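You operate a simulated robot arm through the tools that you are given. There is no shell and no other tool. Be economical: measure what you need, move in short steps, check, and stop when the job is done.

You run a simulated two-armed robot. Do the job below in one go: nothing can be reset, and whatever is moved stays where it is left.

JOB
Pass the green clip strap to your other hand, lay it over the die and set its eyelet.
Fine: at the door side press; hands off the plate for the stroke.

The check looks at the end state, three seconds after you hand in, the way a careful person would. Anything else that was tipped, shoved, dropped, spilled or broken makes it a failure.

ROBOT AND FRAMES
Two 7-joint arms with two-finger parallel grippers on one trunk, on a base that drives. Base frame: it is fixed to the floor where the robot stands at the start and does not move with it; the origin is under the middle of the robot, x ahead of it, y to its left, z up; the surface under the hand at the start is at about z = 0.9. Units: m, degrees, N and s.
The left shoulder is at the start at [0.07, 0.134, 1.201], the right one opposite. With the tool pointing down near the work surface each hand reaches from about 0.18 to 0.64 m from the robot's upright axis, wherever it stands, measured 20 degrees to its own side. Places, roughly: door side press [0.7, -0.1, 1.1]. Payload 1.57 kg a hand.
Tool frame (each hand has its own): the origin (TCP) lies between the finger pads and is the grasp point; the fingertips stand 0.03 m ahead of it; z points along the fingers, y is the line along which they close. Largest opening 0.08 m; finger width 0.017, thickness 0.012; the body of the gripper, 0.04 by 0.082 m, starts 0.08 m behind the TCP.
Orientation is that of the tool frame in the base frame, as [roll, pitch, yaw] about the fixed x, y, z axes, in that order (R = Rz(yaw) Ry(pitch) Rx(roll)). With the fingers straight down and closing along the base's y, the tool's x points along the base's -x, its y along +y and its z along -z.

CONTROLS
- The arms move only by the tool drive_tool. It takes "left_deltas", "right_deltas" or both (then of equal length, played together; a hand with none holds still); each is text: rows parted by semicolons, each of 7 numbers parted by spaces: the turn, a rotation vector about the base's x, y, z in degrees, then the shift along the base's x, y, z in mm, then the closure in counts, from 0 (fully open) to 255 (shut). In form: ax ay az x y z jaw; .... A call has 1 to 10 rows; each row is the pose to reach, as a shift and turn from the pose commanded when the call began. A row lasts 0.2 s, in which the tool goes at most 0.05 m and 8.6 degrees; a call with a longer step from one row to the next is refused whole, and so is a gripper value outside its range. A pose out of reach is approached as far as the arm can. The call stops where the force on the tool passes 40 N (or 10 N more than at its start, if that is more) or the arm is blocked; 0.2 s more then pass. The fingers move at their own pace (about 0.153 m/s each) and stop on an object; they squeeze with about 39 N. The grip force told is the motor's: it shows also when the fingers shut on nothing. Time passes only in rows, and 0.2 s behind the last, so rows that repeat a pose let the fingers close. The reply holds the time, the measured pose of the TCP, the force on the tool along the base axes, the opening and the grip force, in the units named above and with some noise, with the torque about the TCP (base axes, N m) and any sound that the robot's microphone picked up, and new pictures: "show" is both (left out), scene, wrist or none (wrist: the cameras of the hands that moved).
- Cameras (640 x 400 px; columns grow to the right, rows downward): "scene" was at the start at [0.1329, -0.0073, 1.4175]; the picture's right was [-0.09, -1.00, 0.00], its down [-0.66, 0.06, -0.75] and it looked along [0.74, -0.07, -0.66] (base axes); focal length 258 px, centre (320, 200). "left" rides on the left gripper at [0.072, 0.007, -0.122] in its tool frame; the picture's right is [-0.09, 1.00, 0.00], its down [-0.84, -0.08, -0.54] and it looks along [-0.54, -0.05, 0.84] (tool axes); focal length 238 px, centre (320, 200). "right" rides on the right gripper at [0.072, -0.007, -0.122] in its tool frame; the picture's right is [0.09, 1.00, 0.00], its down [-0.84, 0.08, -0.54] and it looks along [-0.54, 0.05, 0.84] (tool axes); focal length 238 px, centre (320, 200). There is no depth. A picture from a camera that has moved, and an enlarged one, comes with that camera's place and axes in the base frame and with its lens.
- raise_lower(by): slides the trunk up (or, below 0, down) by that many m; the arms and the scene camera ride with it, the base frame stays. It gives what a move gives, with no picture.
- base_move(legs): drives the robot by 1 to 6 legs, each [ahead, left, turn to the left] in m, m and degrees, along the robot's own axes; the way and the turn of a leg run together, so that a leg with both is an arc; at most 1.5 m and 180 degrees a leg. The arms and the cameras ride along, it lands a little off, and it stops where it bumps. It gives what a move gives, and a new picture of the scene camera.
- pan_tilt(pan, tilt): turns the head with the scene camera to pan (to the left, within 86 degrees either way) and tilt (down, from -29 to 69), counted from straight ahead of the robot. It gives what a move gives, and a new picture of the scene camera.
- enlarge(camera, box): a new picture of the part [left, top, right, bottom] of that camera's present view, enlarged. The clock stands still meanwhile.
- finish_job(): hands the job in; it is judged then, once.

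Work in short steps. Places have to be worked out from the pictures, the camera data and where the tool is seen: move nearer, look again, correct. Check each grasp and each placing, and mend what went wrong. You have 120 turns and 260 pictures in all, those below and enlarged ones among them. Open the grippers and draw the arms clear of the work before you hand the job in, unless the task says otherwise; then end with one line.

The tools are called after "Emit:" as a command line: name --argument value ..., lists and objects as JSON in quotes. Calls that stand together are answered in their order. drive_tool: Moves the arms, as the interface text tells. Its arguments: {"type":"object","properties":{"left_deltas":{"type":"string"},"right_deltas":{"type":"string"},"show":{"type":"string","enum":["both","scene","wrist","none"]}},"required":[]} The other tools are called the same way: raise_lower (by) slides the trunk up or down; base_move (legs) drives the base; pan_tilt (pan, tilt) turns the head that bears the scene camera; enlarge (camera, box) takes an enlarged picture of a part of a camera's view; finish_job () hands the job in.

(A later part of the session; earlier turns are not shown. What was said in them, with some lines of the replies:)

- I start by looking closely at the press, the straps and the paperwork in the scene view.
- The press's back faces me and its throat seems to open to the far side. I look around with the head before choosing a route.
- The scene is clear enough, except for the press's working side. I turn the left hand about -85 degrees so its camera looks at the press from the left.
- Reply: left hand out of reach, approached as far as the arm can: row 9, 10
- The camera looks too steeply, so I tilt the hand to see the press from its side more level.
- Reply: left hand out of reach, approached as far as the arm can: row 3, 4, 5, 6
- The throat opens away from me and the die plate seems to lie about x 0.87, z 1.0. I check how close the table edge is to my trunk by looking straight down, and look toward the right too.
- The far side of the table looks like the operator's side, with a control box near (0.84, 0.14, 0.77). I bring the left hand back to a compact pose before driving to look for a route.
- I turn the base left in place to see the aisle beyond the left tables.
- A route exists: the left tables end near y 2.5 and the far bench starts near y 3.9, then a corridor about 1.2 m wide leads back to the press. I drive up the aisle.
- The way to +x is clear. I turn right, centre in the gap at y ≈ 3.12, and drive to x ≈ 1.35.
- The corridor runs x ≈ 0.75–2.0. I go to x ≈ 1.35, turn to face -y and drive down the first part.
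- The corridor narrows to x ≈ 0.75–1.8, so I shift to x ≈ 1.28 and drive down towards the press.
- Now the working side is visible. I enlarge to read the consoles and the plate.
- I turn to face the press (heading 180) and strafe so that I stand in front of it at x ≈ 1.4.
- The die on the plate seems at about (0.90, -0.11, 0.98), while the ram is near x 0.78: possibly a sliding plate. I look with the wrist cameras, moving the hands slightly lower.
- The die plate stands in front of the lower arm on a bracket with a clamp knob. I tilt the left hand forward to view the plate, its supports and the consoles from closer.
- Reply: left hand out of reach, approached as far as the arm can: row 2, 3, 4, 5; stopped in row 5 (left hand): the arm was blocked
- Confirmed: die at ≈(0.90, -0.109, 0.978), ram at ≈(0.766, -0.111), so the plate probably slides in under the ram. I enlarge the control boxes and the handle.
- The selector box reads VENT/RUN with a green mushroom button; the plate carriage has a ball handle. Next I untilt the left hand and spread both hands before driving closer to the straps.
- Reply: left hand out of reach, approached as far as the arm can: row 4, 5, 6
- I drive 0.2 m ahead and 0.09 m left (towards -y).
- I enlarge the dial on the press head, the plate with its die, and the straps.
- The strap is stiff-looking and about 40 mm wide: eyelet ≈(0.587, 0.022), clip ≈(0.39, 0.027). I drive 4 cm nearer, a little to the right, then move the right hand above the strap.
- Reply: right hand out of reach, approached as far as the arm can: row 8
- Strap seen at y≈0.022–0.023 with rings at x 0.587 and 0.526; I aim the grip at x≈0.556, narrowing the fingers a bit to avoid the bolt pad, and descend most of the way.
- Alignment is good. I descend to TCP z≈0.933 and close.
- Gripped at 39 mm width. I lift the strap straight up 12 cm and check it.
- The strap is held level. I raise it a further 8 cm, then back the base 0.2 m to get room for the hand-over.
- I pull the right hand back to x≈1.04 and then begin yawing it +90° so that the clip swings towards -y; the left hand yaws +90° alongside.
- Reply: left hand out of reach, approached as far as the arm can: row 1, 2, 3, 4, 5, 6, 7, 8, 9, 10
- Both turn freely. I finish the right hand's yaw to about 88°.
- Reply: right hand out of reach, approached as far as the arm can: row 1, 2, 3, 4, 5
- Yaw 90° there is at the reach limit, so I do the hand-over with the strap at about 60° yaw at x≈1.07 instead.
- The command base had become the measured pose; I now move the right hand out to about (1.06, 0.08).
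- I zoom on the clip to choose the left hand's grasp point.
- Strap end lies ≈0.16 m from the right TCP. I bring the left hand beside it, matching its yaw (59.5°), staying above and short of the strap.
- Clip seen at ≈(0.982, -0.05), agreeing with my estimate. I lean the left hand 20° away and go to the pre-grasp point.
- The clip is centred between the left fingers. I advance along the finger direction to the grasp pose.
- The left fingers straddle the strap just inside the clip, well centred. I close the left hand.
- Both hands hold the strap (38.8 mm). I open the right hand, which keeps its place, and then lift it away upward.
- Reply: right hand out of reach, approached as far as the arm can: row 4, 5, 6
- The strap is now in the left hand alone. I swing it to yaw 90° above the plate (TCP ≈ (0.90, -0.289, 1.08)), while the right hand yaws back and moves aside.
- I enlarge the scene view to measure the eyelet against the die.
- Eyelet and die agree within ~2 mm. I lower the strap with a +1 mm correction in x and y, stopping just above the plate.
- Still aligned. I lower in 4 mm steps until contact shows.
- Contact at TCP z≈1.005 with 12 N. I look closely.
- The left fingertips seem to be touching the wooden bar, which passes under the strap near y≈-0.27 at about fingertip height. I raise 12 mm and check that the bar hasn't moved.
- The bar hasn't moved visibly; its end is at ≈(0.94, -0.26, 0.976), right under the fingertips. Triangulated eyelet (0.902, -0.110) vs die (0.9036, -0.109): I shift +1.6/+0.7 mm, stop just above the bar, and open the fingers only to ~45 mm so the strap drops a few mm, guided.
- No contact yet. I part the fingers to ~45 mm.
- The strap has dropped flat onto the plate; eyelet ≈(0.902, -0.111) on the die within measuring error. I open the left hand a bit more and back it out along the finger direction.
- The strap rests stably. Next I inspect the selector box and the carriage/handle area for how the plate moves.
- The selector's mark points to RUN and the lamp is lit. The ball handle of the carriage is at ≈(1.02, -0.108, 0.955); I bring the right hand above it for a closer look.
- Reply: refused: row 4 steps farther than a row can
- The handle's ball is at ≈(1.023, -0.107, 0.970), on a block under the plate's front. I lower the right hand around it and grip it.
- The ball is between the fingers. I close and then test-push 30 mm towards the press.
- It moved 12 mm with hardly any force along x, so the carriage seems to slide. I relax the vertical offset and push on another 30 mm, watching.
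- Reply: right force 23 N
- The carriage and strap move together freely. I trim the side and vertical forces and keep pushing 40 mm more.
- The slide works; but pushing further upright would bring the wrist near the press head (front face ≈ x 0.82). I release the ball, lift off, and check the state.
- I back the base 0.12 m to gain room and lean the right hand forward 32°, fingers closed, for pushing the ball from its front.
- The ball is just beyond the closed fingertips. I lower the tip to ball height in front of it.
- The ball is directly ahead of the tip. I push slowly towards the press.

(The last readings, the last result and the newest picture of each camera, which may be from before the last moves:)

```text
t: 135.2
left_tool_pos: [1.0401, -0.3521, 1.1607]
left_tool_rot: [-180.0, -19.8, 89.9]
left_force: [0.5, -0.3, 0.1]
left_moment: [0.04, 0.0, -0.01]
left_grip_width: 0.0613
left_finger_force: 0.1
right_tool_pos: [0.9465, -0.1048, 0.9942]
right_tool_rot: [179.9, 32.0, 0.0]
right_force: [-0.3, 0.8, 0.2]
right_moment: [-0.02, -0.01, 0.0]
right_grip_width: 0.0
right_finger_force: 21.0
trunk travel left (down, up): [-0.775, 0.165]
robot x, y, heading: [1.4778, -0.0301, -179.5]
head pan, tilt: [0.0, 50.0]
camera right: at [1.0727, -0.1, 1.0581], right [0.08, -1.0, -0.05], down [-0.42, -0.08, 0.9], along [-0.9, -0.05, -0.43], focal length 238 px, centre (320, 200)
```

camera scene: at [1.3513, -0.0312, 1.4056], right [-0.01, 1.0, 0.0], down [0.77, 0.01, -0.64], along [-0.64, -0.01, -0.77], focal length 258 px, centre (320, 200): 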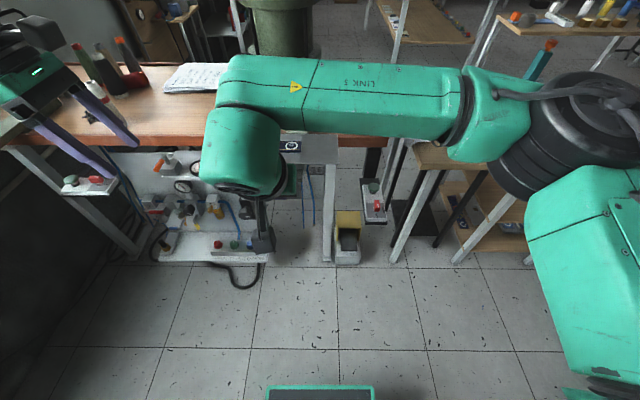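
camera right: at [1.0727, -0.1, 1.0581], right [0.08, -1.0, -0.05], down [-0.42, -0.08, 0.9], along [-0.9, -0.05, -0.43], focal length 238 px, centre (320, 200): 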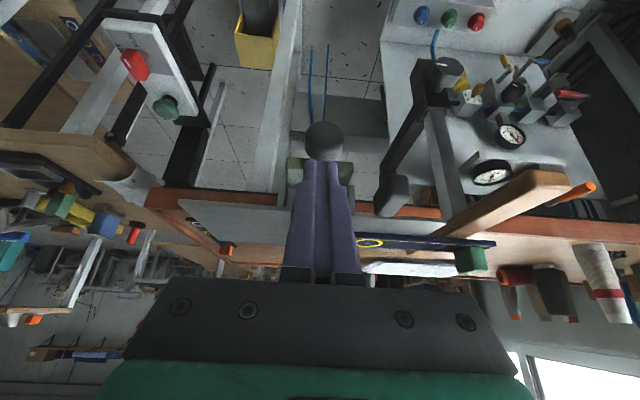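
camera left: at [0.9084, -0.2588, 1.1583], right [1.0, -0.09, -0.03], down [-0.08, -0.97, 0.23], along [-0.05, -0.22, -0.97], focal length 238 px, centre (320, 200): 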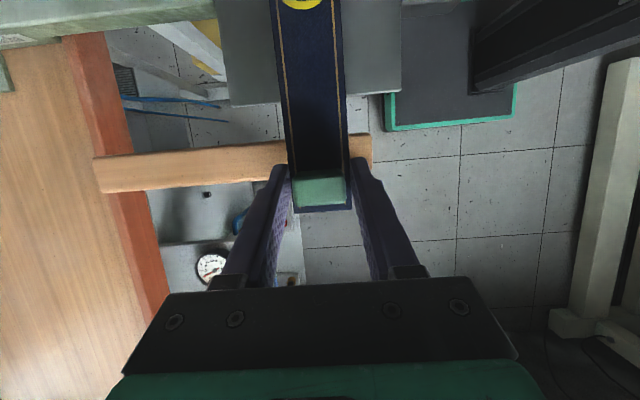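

The tip passed above the ball, whose centre is nearer z≈0.948. I back off, lower 22 mm and push again.

Emit:
drive_tool --right_deltas "0 0 0 20 0 0 255; 0 0 0 40 0 0 255; 0 0 0 45 0 -23 255; 0 0 0 30 0 -23 255; 0 0 0 20 0 -23 255; 0 0 0 10 0 -23 255; 0 0 0 2 0 -23 255" --show "wrist"

```text
t: 136.8
left_tool_pos: [1.0415, -0.3541, 1.1608]
left_tool_rot: [180.0, -19.7, 89.8]
left_force: [0.2, -0.4, -0.8]
left_moment: [-0.02, 0.0, 0.0]
left_grip_width: 0.0614
left_finger_force: 0.0
right_tool_pos: [0.9488, -0.1051, 0.9684]
right_tool_rot: [180.0, 32.0, 0.0]
right_force: [-0.3, -0.5, 1.6]
right_moment: [0.0, -0.02, 0.02]
right_grip_width: 0.0
right_finger_force: 21.5
trunk travel left (down, up): [-0.775, 0.165]
robot x, y, heading: [1.4821, -0.0284, -179.7]
head pan, tilt: [0.0, 50.0]
camera right: at [1.0741, -0.0991, 1.0342], right [0.08, -1.0, -0.05], down [-0.42, -0.08, 0.9], along [-0.9, -0.05, -0.43], focal length 238 px, centre (320, 200)
```

right: 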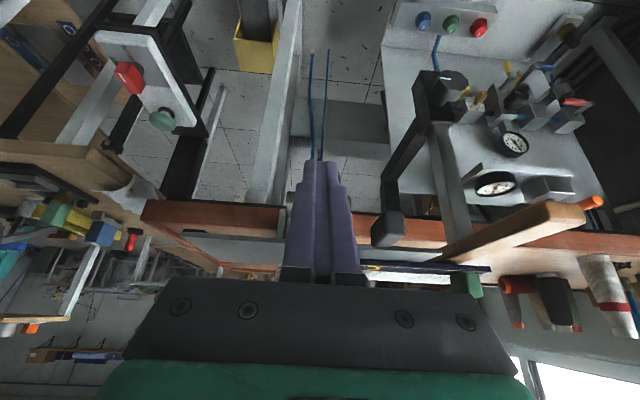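

Now the ball is hidden ahead of the tip. I push on.

Emit:
drive_tool --right_deltas "0 0 0 -8 0 0 255; 0 0 0 -16 0 0 255; 0 0 0 -24 0 0 255; 0 0 0 -32 0 0 255; 0 0 0 -38 0 0 255" --show "both"

```text
t: 138.0
left_tool_pos: [1.0496, -0.3523, 1.164]
left_tool_rot: [-179.6, -19.7, 89.6]
left_force: [-0.3, 0.4, -1.3]
left_moment: [-0.01, 0.0, -0.04]
left_grip_width: 0.061
left_finger_force: 0.0
right_tool_pos: [0.9217, -0.1066, 0.9713]
right_tool_rot: [-179.9, 31.8, 0.3]
right_force: [38.0, 6.9, -7.2]
right_moment: [0.04, -1.0, -0.13]
right_grip_width: 0.0
right_finger_force: 21.3
trunk travel left (down, up): [-0.775, 0.165]
robot x, y, heading: [1.4789, -0.027, -179.8]
head pan, tilt: [0.0, 50.0]
camera scene: at [1.3628, -0.0298, 1.4064], right [-0.01, 1.0, 0.0], down [0.76, 0.01, -0.65], along [-0.65, -0.01, -0.76], focal length 258 px, centre (320, 200)
camera right: at [1.0476, -0.0996, 1.0364], right [0.08, -1.0, -0.05], down [-0.42, -0.08, 0.9], along [-0.9, -0.05, -0.43], focal length 238 px, centre (320, 200)
```

scene: 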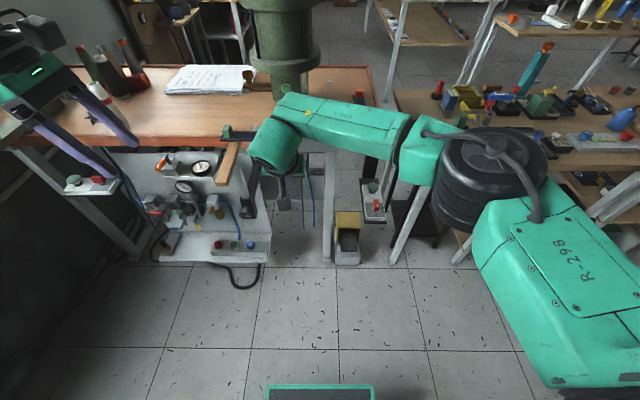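
right: 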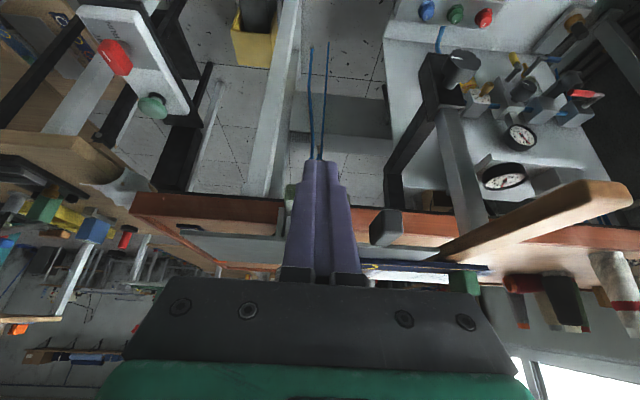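

A firm stop at ≈0.13 m of travel matches the ram offset. I back the right hand off and away to the right to look.

Emit:
drive_tool --right_deltas "0 0 0 30 0 0 255; 0 0 0 70 0 10 255; 0 -8 0 100 20 50 255; 0 -16 0 110 60 90 255; 0 -24 0 110 100 110 255; 0 -32 0 110 140 110 255; 0 -32 0 110 180 110 255; 0 -32 0 110 220 110 255" --show "both"

Emit:
enlarge --camera "scene" --box '[200, 60, 360, 180]'

```text
refused: row 3 steps farther than a row can; nothing moved
```

```text
3.33 times, centred on (280, 120) of scene
camera zoom: at [1.3628, -0.0298, 1.4064], right [-0.01, 1.0, 0.0], down [0.76, 0.01, -0.65], along [-0.65, -0.01, -0.76], focal length 862 px, centre (453, 467)
```

zoom: 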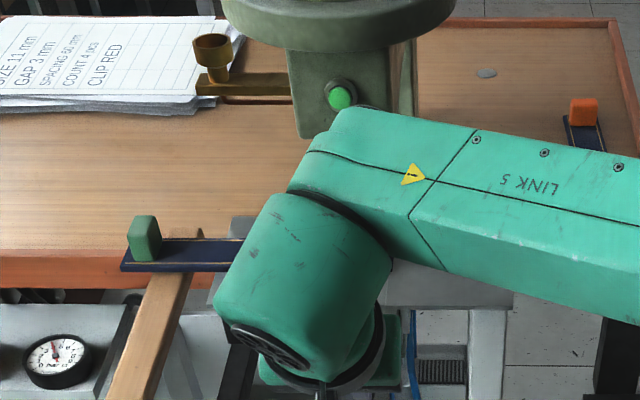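

Emit:
drive_tool --right_deltas "0 0 0 35 0 0 255; 0 0 0 70 0 10 255; 0 -8 0 90 15 45 255; 0 -16 0 100 45 80 255; 0 -24 0 110 85 100 255; 0 -32 0 110 130 110 255; 0 -32 0 110 175 110 255; 0 -32 0 110 220 110 255" --show "both"

Emit:
enlarge --camera "scene" --box '[200, 60, 360, 180]'

```text
t: 139.8
left_tool_pos: [1.0429, -0.3514, 1.1615]
left_tool_rot: [-179.8, -19.7, 89.8]
left_force: [0.6, 1.1, 1.0]
left_moment: [-0.04, 0.03, -0.01]
left_grip_width: 0.0613
left_finger_force: 0.1
right_tool_pos: [1.0213, 0.1152, 1.0807]
right_tool_rot: [179.8, 0.1, 0.0]
right_force: [-0.6, -0.4, -0.3]
right_moment: [0.0, 0.01, 0.01]
right_grip_width: 0.0
right_finger_force: 21.3
trunk travel left (down, up): [-0.775, 0.165]
robot x, y, heading: [1.479, -0.0307, -179.7]
head pan, tilt: [0.0, 50.0]
camera scene: at [1.3533, -0.0286, 1.4058], right [-0.01, 1.0, 0.0], down [0.77, 0.01, -0.64], along [-0.64, -0.01, -0.77], focal length 258 px, centre (320, 200)
camera right: at [1.0943, 0.1218, 1.2019], right [0.09, -1.0, 0.0], down [-0.84, -0.08, 0.54], along [-0.54, -0.05, -0.84], focal length 238 px, centre (320, 200)
```

scene: 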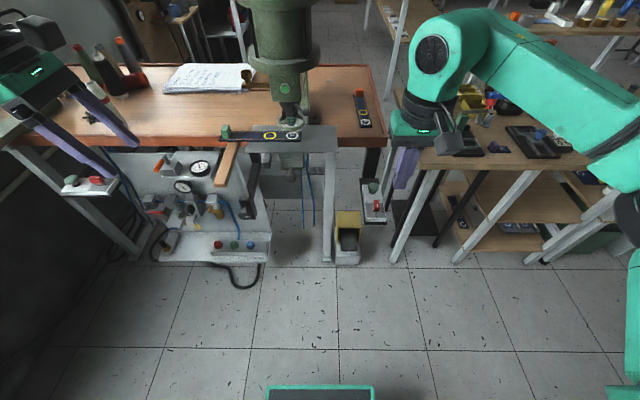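
right: 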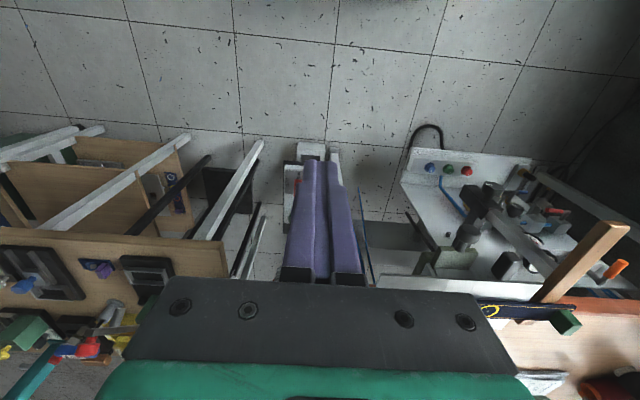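

```text
3.33 times, centred on (280, 120) of scene
camera zoom: at [1.3533, -0.0286, 1.4058], right [-0.01, 1.0, 0.0], down [0.77, 0.01, -0.64], along [-0.64, -0.01, -0.77], focal length 862 px, centre (453, 467)
```

zoom: 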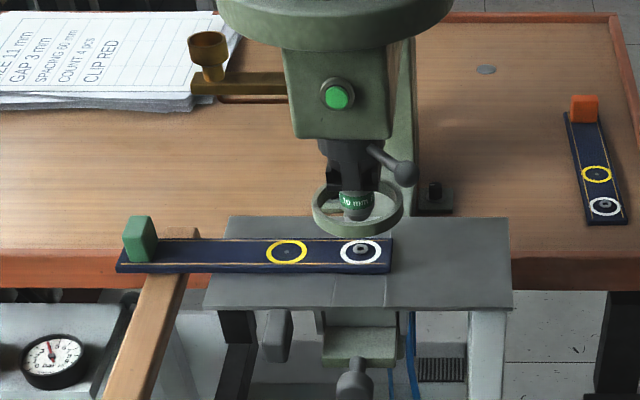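

The eyelet now sits under the ram as far as this view tells. For a side check I bring the right hand's camera to the front-right of the ram.

Emit:
drive_tool --right_deltas "0 0 8.5 -5 10 5 255; 0 0 17 -10 20 10 255; 0 0 25.5 -15 30 15 255; 0 0 34 -20 40 20 255; 0 0 42.5 -25 50 20 255; 0 0 51 -30 60 20 255; 0 0 60 -35 60 20 255" --show "none"

Emit:
drive_tool --right_deltas "-7 4 0 0 0 -5 255; -14 8 0 -5 0 -15 255; -21 12 0 -10 0 -25 255; -26 15 0 -15 0 -30 255" --show "wrist"

```text
refused: row 7 steps farther than a row can; nothing moved
```

```text
t: 140.8
left_tool_pos: [1.0413, -0.3526, 1.1611]
left_tool_rot: [180.0, -19.7, 89.8]
left_force: [-0.6, 0.8, -0.1]
left_moment: [0.01, 0.02, -0.01]
left_grip_width: 0.061
left_finger_force: 0.0
right_tool_pos: [1.0059, 0.115, 1.0488]
right_tool_rot: [153.2, 14.7, -3.6]
right_force: [-0.6, -0.6, 0.0]
right_moment: [0.0, 0.0, 0.0]
right_grip_width: 0.0001
right_finger_force: 21.5
trunk travel left (down, up): [-0.775, 0.165]
robot x, y, heading: [1.4787, -0.0286, -179.5]
head pan, tilt: [0.0, 50.0]
camera right: at [1.1057, 0.1694, 1.1334], right [0.15, -0.9, 0.41], down [-0.67, 0.22, 0.71], along [-0.73, -0.38, -0.57], focal length 238 px, centre (320, 200)
```

right: 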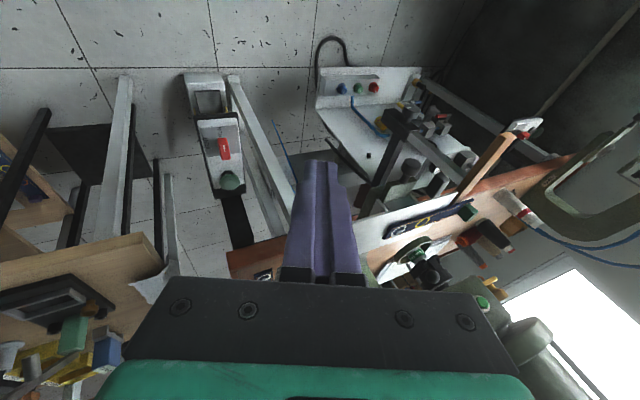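

Emit:
enlarge --camera "right" --box '[360, 180, 500, 300]'

```text
3.33 times, centred on (430, 240) of right
camera zoom: at [1.1057, 0.1694, 1.1334], right [0.15, -0.9, 0.41], down [-0.67, 0.22, 0.71], along [-0.73, -0.38, -0.57], focal length 794 px, centre (-47, 67)
```

zoom: 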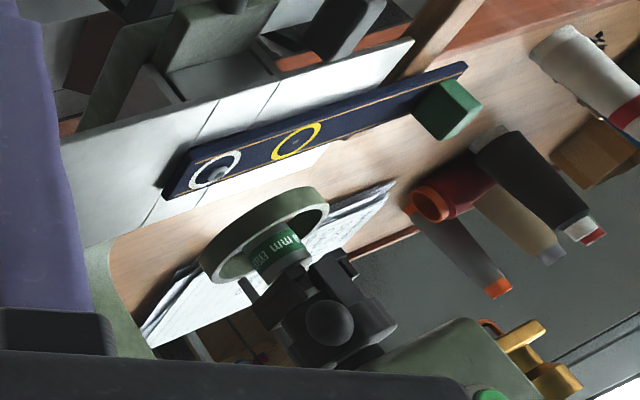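

Within my measuring accuracy the eyelet is below the punch. The mushroom button triangulates to ≈(0.777, 0.135, 0.788). I straighten the right hand, draw the left hand back, then drive 0.14 m nearer.

Emit:
drive_tool --right_deltas "7 -4 0 5 15 15 255; 14 -8 0 15 30 30 255; 21 -12 0 30 45 50 255; 26 -15 0 40 60 70 255; 26 -15 0 40 60 80 255" --left_deltas "0 0 0 20 0 10 60; 0 0 0 40 0 20 60; 0 0 0 60 0 30 60; 0 0 0 80 0 40 60; 0 0 0 80 0 40 60" --show "none"

Emit:
base_move --legs '[[0.14, -0.06, 0]]'

```text
t: 142.0
left_tool_pos: [1.1201, -0.352, 1.1997]
left_tool_rot: [179.9, -19.8, 89.8]
left_force: [-0.4, -0.6, -0.3]
left_moment: [0.0, 0.0, -0.01]
left_grip_width: 0.0613
left_finger_force: 0.0
right_tool_pos: [1.0462, 0.1749, 1.1305]
right_tool_rot: [180.0, 0.1, 0.0]
right_force: [-0.5, -0.6, -0.2]
right_moment: [-0.02, -0.01, -0.01]
right_grip_width: 0.0
right_finger_force: 21.0
trunk travel left (down, up): [-0.775, 0.165]
robot x, y, heading: [1.4789, -0.0319, -179.3]
head pan, tilt: [0.0, 50.0]
```

```text
t: 143.4
left_tool_pos: [0.9815, -0.294, 1.2002]
left_tool_rot: [180.0, -19.8, 89.8]
left_force: [-0.2, -0.7, -0.5]
left_moment: [0.03, 0.05, 0.0]
left_grip_width: 0.061
left_finger_force: 0.1
right_tool_pos: [0.9067, 0.2324, 1.1316]
right_tool_rot: [-180.0, 0.1, -0.1]
right_force: [0.2, 0.3, -0.7]
right_moment: [0.03, 0.0, 0.02]
right_grip_width: 0.0002
right_finger_force: 20.8
trunk travel left (down, up): [-0.775, 0.165]
robot x, y, heading: [1.3354, 0.0289, -179.5]
head pan, tilt: [0.0, 50.0]
camera scene: at [1.214, 0.0268, 1.4059], right [-0.01, 1.0, 0.0], down [0.76, 0.01, -0.64], along [-0.64, 0.0, -0.76], focal length 258 px, centre (320, 200)
```

scene: 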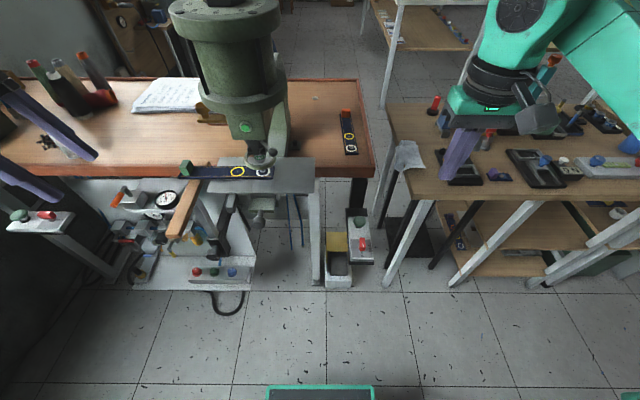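

I move the right hand above the mushroom button and look down with its camera.

Emit:
drive_tool --right_deltas "0 0 0 -25 -20 -20 255; 0 0 0 -50 -40 -40 255; 0 0 0 -75 -60 -60 255; 0 0 0 -100 -80 -80 255; 0 0 0 -125 -97 -100 255; 0 0 0 -130 -97 -140 255; 0 0 0 -130 -97 -170 255" --show "both"

```text
t: 145.0
left_tool_pos: [0.9793, -0.2934, 1.1992]
left_tool_rot: [-180.0, -19.8, 89.8]
left_force: [0.7, 0.3, -0.3]
left_moment: [-0.02, -0.03, -0.01]
left_grip_width: 0.0612
left_finger_force: 0.1
right_tool_pos: [0.7732, 0.1368, 0.9614]
right_tool_rot: [179.8, 0.2, 0.0]
right_force: [-0.5, -0.2, -0.6]
right_moment: [0.02, -0.01, 0.01]
right_grip_width: 0.0003
right_finger_force: 20.9
trunk travel left (down, up): [-0.775, 0.165]
robot x, y, heading: [1.3392, 0.0314, -179.7]
head pan, tilt: [0.0, 50.0]
camera scene: at [1.2108, 0.0283, 1.4056], right [-0.01, 1.0, 0.0], down [0.77, 0.0, -0.64], along [-0.64, 0.0, -0.77], focal length 258 px, centre (320, 200)
camera right: at [0.8459, 0.1435, 1.0825], right [0.09, -1.0, 0.0], down [-0.84, -0.07, 0.54], along [-0.54, -0.05, -0.84], focal length 238 px, centre (320, 200)
```

scene: 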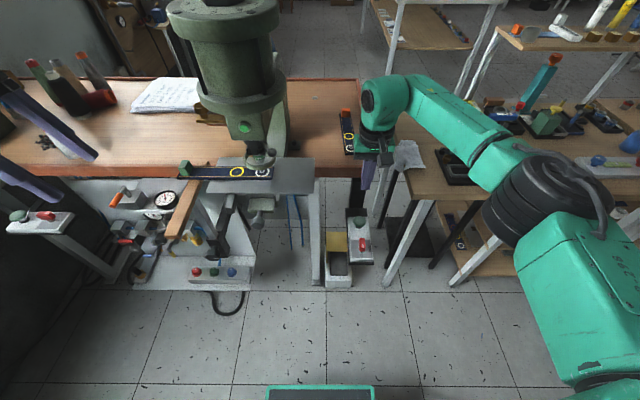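
right: 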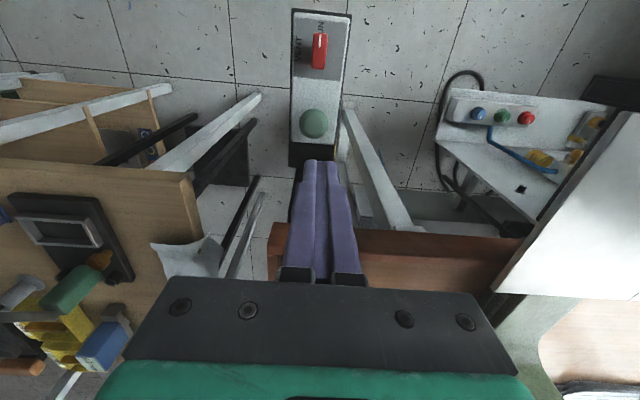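

Emit:
enlarge --camera "right" --box '[270, 0, 370, 170]'

Emit:
enlarge --camera "scene" --box '[310, 190, 400, 270]'

```text
2.35 times, centred on (320, 85) of right
camera zoom: at [0.8459, 0.1435, 1.0825], right [0.09, -1.0, 0.0], down [-0.84, -0.07, 0.54], along [-0.54, -0.05, -0.84], focal length 561 px, centre (320, 471)
```

zoom: 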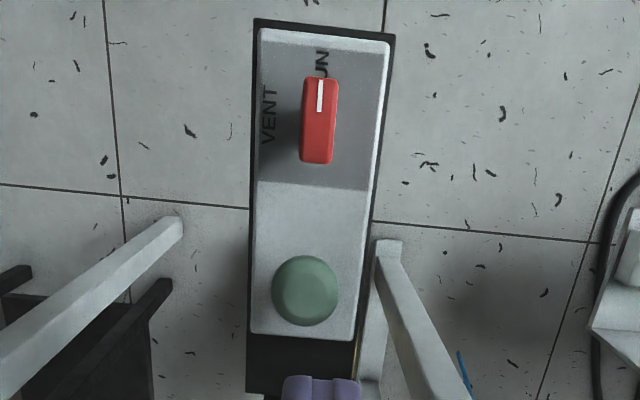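

```text
5.00 times, centred on (355, 230) of scene
camera zoom: at [1.2108, 0.0283, 1.4056], right [-0.01, 1.0, 0.0], down [0.77, 0.0, -0.64], along [-0.64, 0.0, -0.77], focal length 1293 px, centre (145, 50)
```

zoom: 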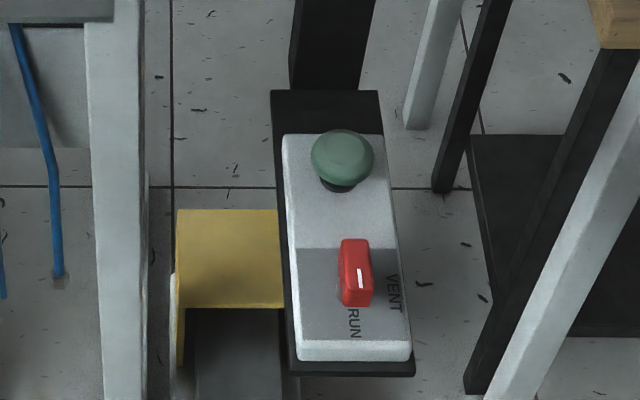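

The selector is on RUN. Both hands are off the plate; I go down to just above the mushroom at (0.771, 0.1435).

Emit:
drive_tool --right_deltas "0 0 0 -1 6 -45 255; 0 0 0 -2 7 -90 255; 0 0 0 -2 7 -130 255" --show "both"

```text
t: 145.8
left_tool_pos: [0.9788, -0.2934, 1.1997]
left_tool_rot: [-180.0, -19.8, 89.8]
left_force: [-0.3, -1.0, -0.3]
left_moment: [-0.01, 0.03, 0.03]
left_grip_width: 0.0612
left_finger_force: 0.0
right_tool_pos: [0.77, 0.1439, 0.8291]
right_tool_rot: [-179.9, 0.1, -0.1]
right_force: [-1.0, 0.7, -0.5]
right_moment: [-0.01, 0.01, 0.01]
right_grip_width: 0.0
right_finger_force: 21.6
trunk travel left (down, up): [-0.775, 0.165]
robot x, y, heading: [1.3375, 0.0299, -179.5]
head pan, tilt: [0.0, 50.0]
camera scene: at [1.211, 0.027, 1.4057], right [-0.01, 1.0, 0.0], down [0.77, 0.01, -0.64], along [-0.64, 0.0, -0.77], focal length 258 px, centre (320, 200)
camera right: at [0.8443, 0.1492, 0.9496], right [0.09, -1.0, 0.0], down [-0.84, -0.08, 0.54], along [-0.54, -0.05, -0.84], focal length 238 px, centre (320, 200)
```

scene: 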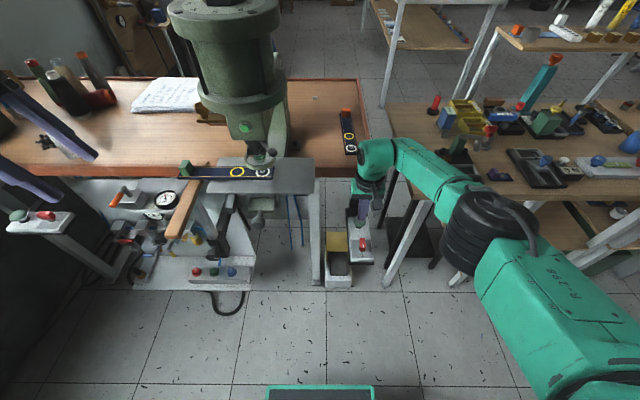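
right: 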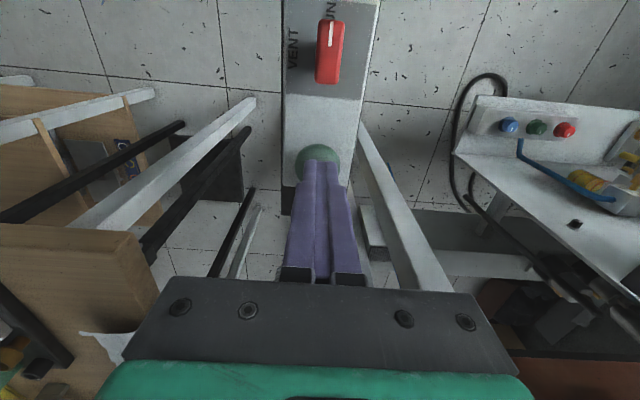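

The tip is over the button. One last look at eyelet and punch before the stroke.

Emit:
enlarge --camera "scene" --box '[170, 110, 330, 210]'

Emit:
enlarge --camera "scene" --box '[225, 120, 305, 190]'

```text
4.00 times, centred on (250, 160) of scene
camera zoom: at [1.211, 0.027, 1.4057], right [-0.01, 1.0, 0.0], down [0.77, 0.01, -0.64], along [-0.64, 0.0, -0.77], focal length 1034 px, centre (600, 360)
```

zoom: 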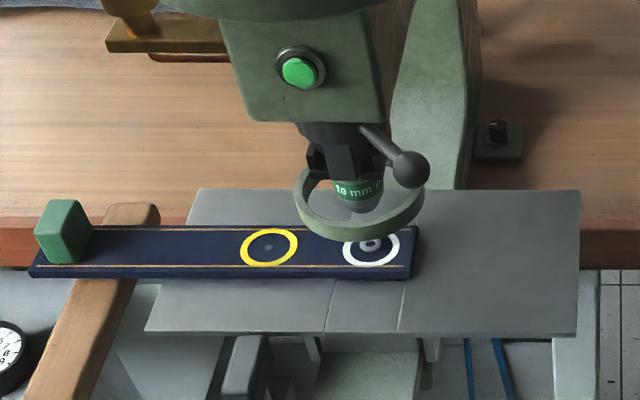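

```text
5.71 times, centred on (265, 155) of scene
camera zoom: at [1.211, 0.027, 1.4057], right [-0.01, 1.0, 0.0], down [0.77, 0.01, -0.64], along [-0.64, 0.0, -0.77], focal length 1477 px, centre (634, 457)
```

zoom: 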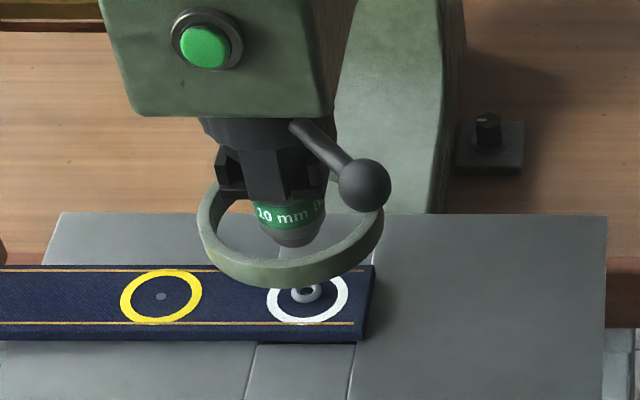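

Punch, eyelet and die line up as far as the view can tell. I press the mushroom down in small steps and release it.

Emit:
drive_tool --right_deltas "0 0 0 0 0 -6 255; 0 0 0 0 0 -11 255; 0 0 0 0 0 -15 255; 0 0 0 0 0 -19 255; 0 0 0 0 0 -22 255; 0 0 0 0 0 -22 255" --show "both"

```text
t: 147.2
left_tool_pos: [0.979, -0.2936, 1.2013]
left_tool_rot: [-180.0, -19.8, 89.8]
left_force: [1.4, 0.6, -0.6]
left_moment: [0.0, 0.0, 0.01]
left_grip_width: 0.0611
left_finger_force: 0.2
right_tool_pos: [0.7732, 0.1454, 0.8083]
right_tool_rot: [180.0, 0.0, -0.1]
right_force: [0.1, 0.6, 0.7]
right_moment: [-0.01, -0.01, -0.03]
right_grip_width: 0.0
right_finger_force: 21.3
trunk travel left (down, up): [-0.775, 0.165]
robot x, y, heading: [1.3433, 0.0271, -179.6]
head pan, tilt: [0.0, 50.0]
camera scene: at [1.2113, 0.0282, 1.4056], right [-0.01, 1.0, 0.0], down [0.77, 0.0, -0.64], along [-0.64, 0.0, -0.77], focal length 258 px, centre (320, 200)
camera right: at [0.8451, 0.1504, 0.9291], right [0.09, -1.0, 0.0], down [-0.84, -0.07, 0.54], along [-0.54, -0.05, -0.84], focal length 238 px, centre (320, 200)
```

scene: 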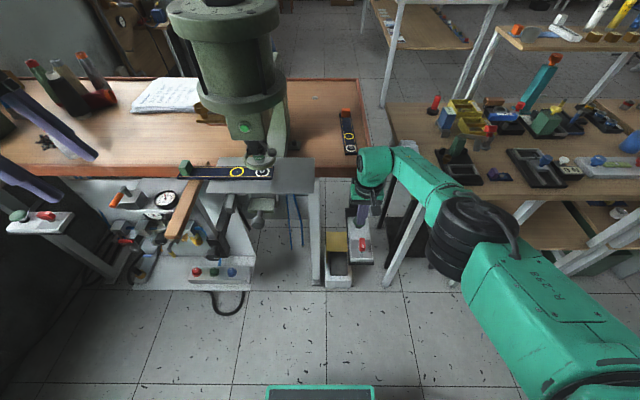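
right: 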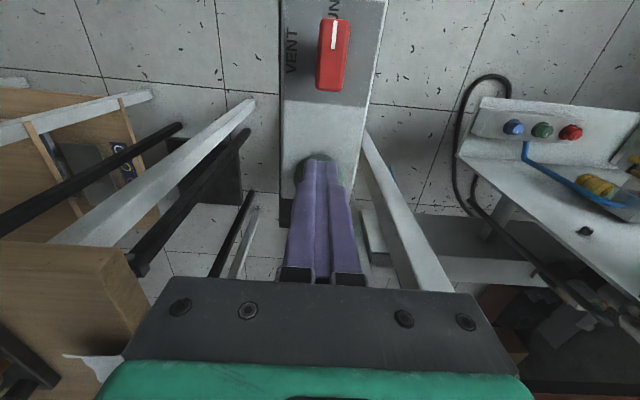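

No contact yet; I shift 5 mm to +y and continue down.

Emit:
drive_tool --right_deltas "0 0 0 0 5 0 255; 0 0 0 0 5 -4 255; 0 0 0 0 5 -8 255; 0 0 0 0 5 -12 255; 0 0 0 0 5 -16 255; 0 0 0 0 5 -20 255" --show "both"

```text
t: 148.6
left_tool_pos: [0.9804, -0.2936, 1.2009]
left_tool_rot: [-179.9, -19.8, 89.8]
left_force: [0.1, -0.7, -0.6]
left_moment: [0.0, 0.03, 0.0]
left_grip_width: 0.0612
left_finger_force: 0.0
right_tool_pos: [0.7773, 0.1492, 0.7927]
right_tool_rot: [179.9, 0.5, -0.2]
right_force: [-7.4, 1.5, 18.4]
right_moment: [0.01, 0.36, -0.05]
right_grip_width: 0.0001
right_finger_force: 21.1
right hand out of reach, approached as far as the arm can: row 6
trunk travel left (down, up): [-0.775, 0.165]
robot x, y, heading: [1.3395, 0.031, -179.4]
head pan, tilt: [0.0, 50.0]
heard: click
camera scene: at [1.2136, 0.028, 1.4062], right [-0.01, 1.0, 0.0], down [0.76, 0.0, -0.64], along [-0.64, 0.0, -0.77], focal length 258 px, centre (320, 200)
camera right: at [0.8492, 0.1548, 0.9131], right [0.09, -1.0, 0.0], down [-0.83, -0.07, 0.55], along [-0.55, -0.05, -0.84], focal length 238 px, centre (320, 200)
```

scene: 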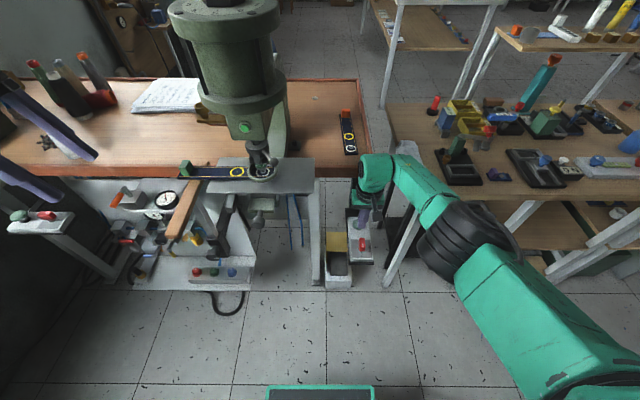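
right: 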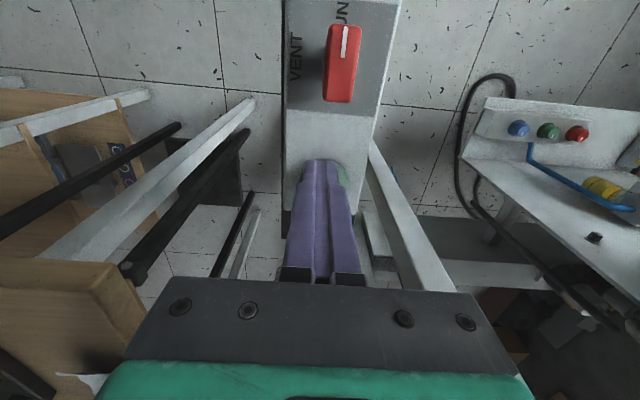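

A click was heard, and the ram seems to be coming down. I hold briefly and look at the press before releasing.

Emit:
drive_tool --right_deltas "0 0 0 0 0 0 255; 0 0 0 0 0 0 255" --show "none"

Emit:
enlarge --camera "scene" --box '[225, 110, 325, 200]'

```text
t: 149.2
left_tool_pos: [0.9798, -0.2945, 1.2013]
left_tool_rot: [-179.9, -19.9, 89.9]
left_force: [-0.2, -1.0, 0.1]
left_moment: [-0.01, 0.0, 0.03]
left_grip_width: 0.0612
left_finger_force: 0.0
right_tool_pos: [0.7765, 0.1486, 0.7916]
right_tool_rot: [180.0, 0.5, -0.1]
right_force: [-10.7, 3.2, 23.6]
right_moment: [0.04, 0.51, -0.02]
right_grip_width: 0.0001
right_finger_force: 21.0
trunk travel left (down, up): [-0.775, 0.165]
robot x, y, heading: [1.3449, 0.0293, -179.4]
head pan, tilt: [0.0, 50.0]
```

```text
4.44 times, centred on (275, 155) of scene
camera zoom: at [1.2135, 0.0274, 1.406], right [-0.01, 1.0, 0.0], down [0.77, 0.01, -0.64], along [-0.64, 0.0, -0.77], focal length 1149 px, centre (520, 400)
```

zoom: 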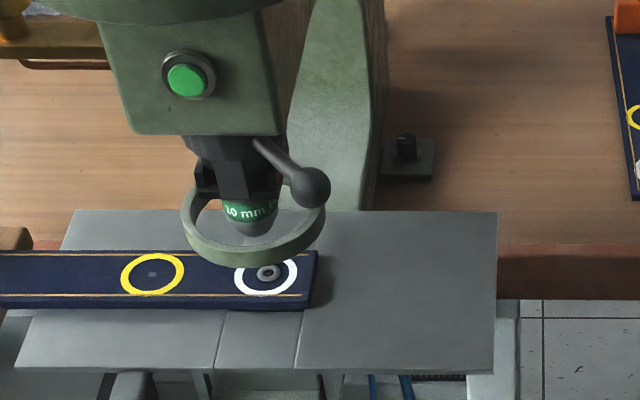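

The ram went down and is up again. I release the button and raise the right hand for inspecting the eyelet.

Emit:
drive_tool --right_deltas "0 0 0 0 0 20 255; 0 0 0 0 0 60 255; 0 0 0 0 10 105 255; 0 0 0 10 20 150 255; 0 0 0 40 30 190 255; 0 0 0 80 30 220 255; 0 0 0 120 30 240 255; 0 0 0 150 30 260 255" --show "both"

Emit:
enlarge --camera "scene" --box '[225, 120, 305, 190]'

```text
refused: row 5 steps farther than a row can; nothing moved
```

```text
5.71 times, centred on (265, 155) of scene
camera zoom: at [1.2135, 0.0274, 1.406], right [-0.01, 1.0, 0.0], down [0.77, 0.01, -0.64], along [-0.64, 0.0, -0.77], focal length 1477 px, centre (634, 457)
```

zoom: 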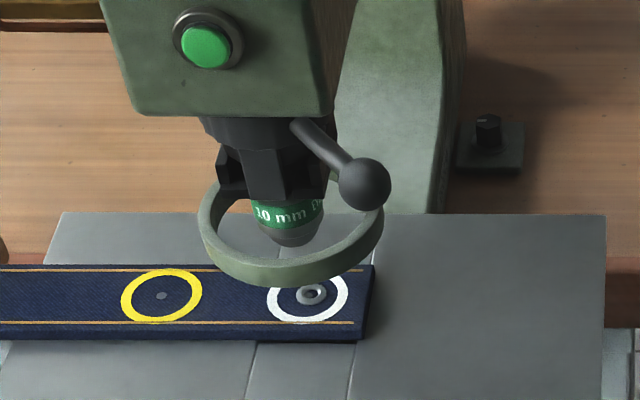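

The eyelet now looks flat and flared, unlike before the stroke. I lift the right hand off and out.

Emit:
drive_tool --right_deltas "0 0 0 0 0 20 255; 0 0 0 0 0 60 255; 0 0 0 0 10 100 255; 0 0 0 10 20 140 255; 0 0 0 30 30 175 255; 0 0 0 65 30 205 255; 0 0 0 105 30 230 255; 0 0 0 145 30 250 200" --show "wrist"

```text
t: 151.0
left_tool_pos: [0.9801, -0.2928, 1.201]
left_tool_rot: [180.0, -19.8, 89.8]
left_force: [-0.2, -0.7, -0.4]
left_moment: [0.01, 0.01, 0.01]
left_grip_width: 0.0613
left_finger_force: 0.0
right_tool_pos: [0.9253, 0.1812, 1.0388]
right_tool_rot: [180.0, 0.1, -0.3]
right_force: [0.8, 0.3, -0.1]
right_moment: [0.02, 0.01, -0.02]
right_grip_width: 0.0175
right_finger_force: 0.1
trunk travel left (down, up): [-0.775, 0.165]
robot x, y, heading: [1.342, 0.0315, -179.5]
head pan, tilt: [0.0, 50.0]
camera right: at [0.997, 0.187, 1.1604], right [0.09, -1.0, 0.0], down [-0.84, -0.07, 0.54], along [-0.54, -0.05, -0.84], focal length 238 px, centre (320, 200)
```

right: 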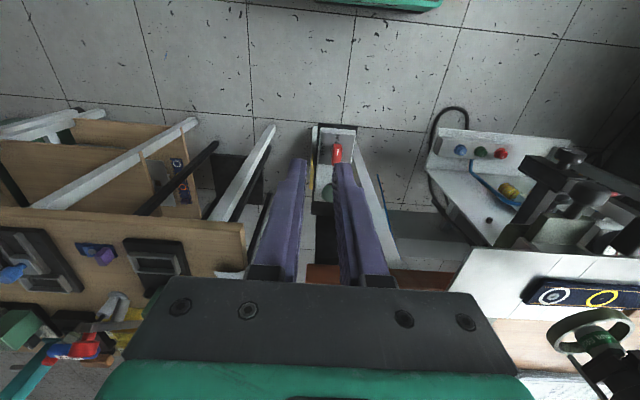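

Emit:
enlarge --camera "right" --box '[510, 260, 640, 370]'

Emit:
enlarge --camera "scene" --box '[170, 110, 330, 210]'

```text
3.64 times, centred on (575, 315) of right
camera zoom: at [0.997, 0.187, 1.1604], right [0.09, -1.0, 0.0], down [-0.84, -0.07, 0.54], along [-0.54, -0.05, -0.84], focal length 867 px, centre (-607, -218)
```

zoom: 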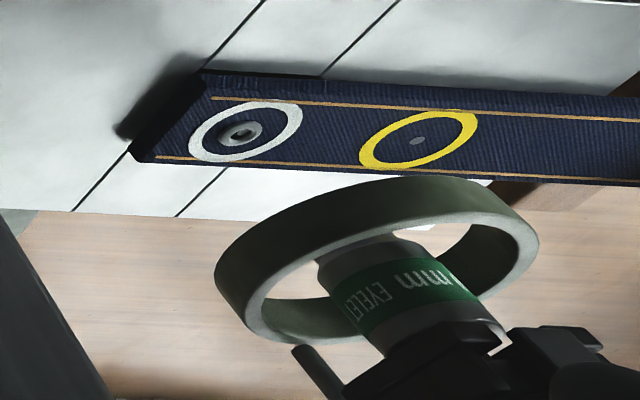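

```text
4.00 times, centred on (250, 160) of scene
camera zoom: at [1.2132, 0.0285, 1.4058], right [-0.01, 1.0, 0.0], down [0.77, 0.0, -0.64], along [-0.64, 0.0, -0.77], focal length 1034 px, centre (600, 360)
```

zoom: 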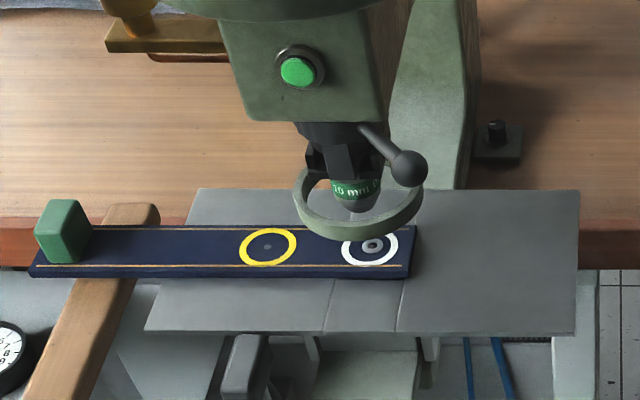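

The eyelet is now a flat, flared ring in the strap, and the ram is back up. I open both hands fully and back the robot away.

Emit:
drive_tool --right_deltas "0 0 0 20 10 20 100; 0 0 0 40 20 50 0; 0 0 0 40 20 80 0" --left_deltas "0 0 0 10 0 10 30; 0 0 0 20 0 20 0; 0 0 0 20 0 20 0" --show "none"

Emit:
base_move --legs '[[-0.15, 0, 0]]'

Emit:
enlarge --camera "scene" --box '[120, 40, 440, 240]'

```text
t: 151.8
left_tool_pos: [0.997, -0.2947, 1.2209]
left_tool_rot: [179.9, -19.9, 89.8]
left_force: [-0.1, -0.4, -0.5]
left_moment: [0.01, -0.04, -0.03]
left_grip_width: 0.0801
left_finger_force: 0.0
right_tool_pos: [0.9626, 0.1995, 1.1188]
right_tool_rot: [-179.9, 0.0, -0.3]
right_force: [0.0, 0.3, -0.1]
right_moment: [0.02, -0.04, 0.0]
right_grip_width: 0.0804
right_finger_force: 0.0
trunk travel left (down, up): [-0.775, 0.165]
robot x, y, heading: [1.3375, 0.0256, -179.3]
head pan, tilt: [0.0, 50.0]
```

```text
t: 153.1
left_tool_pos: [1.146, -0.2922, 1.2195]
left_tool_rot: [179.9, -19.9, 89.8]
left_force: [-0.1, 0.2, -0.7]
left_moment: [0.01, -0.06, -0.03]
left_grip_width: 0.08
left_finger_force: 0.0
right_tool_pos: [1.1127, 0.2004, 1.1183]
right_tool_rot: [-179.9, -0.1, -0.2]
right_force: [0.4, 0.1, -1.1]
right_moment: [-0.02, -0.01, 0.02]
right_grip_width: 0.08
right_finger_force: 0.1
trunk travel left (down, up): [-0.775, 0.165]
robot x, y, heading: [1.4914, 0.0301, -179.8]
head pan, tilt: [0.0, 50.0]
camera scene: at [1.3596, 0.0291, 1.4053], right [0.0, 1.0, 0.0], down [0.77, 0.0, -0.64], along [-0.64, 0.0, -0.77], focal length 258 px, centre (320, 200)
```

scene: 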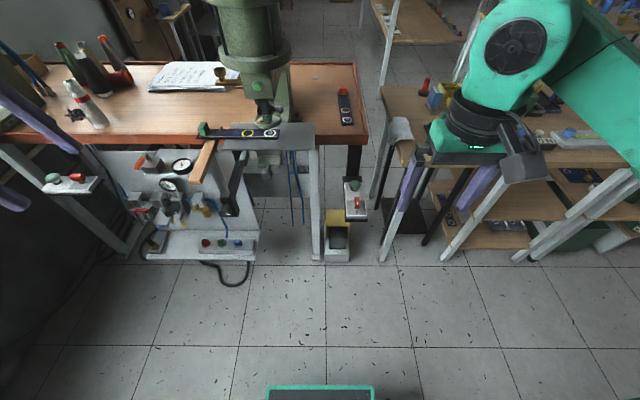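

```text
2.00 times, centred on (280, 140) of scene
camera zoom: at [1.3596, 0.0291, 1.4053], right [0.0, 1.0, 0.0], down [0.77, 0.0, -0.64], along [-0.64, 0.0, -0.77], focal length 517 px, centre (400, 320)
```

zoom: 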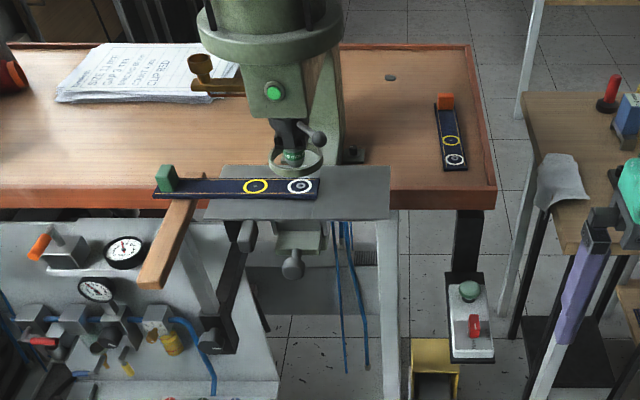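

Everything else is in its place, the strap lies on the die plate with its eyelet set, and both hands are open and clear. I hand the job in.

Emit:
finish_job

```text
The job is handed in.
```

I passed the green clip strap from the right hand to the left, laid it over the die at the door side press, and pressed the green button for one stroke. Both hands were off the plate, and the eyelet then looked flat and flared in the camera views. While I was lowering the strap, the left fingertips pressed on the wooden bar beside the plate with about 12 N; I saw no movement of it. The plate is still pushed in under the ram, and both hands are open and clear.
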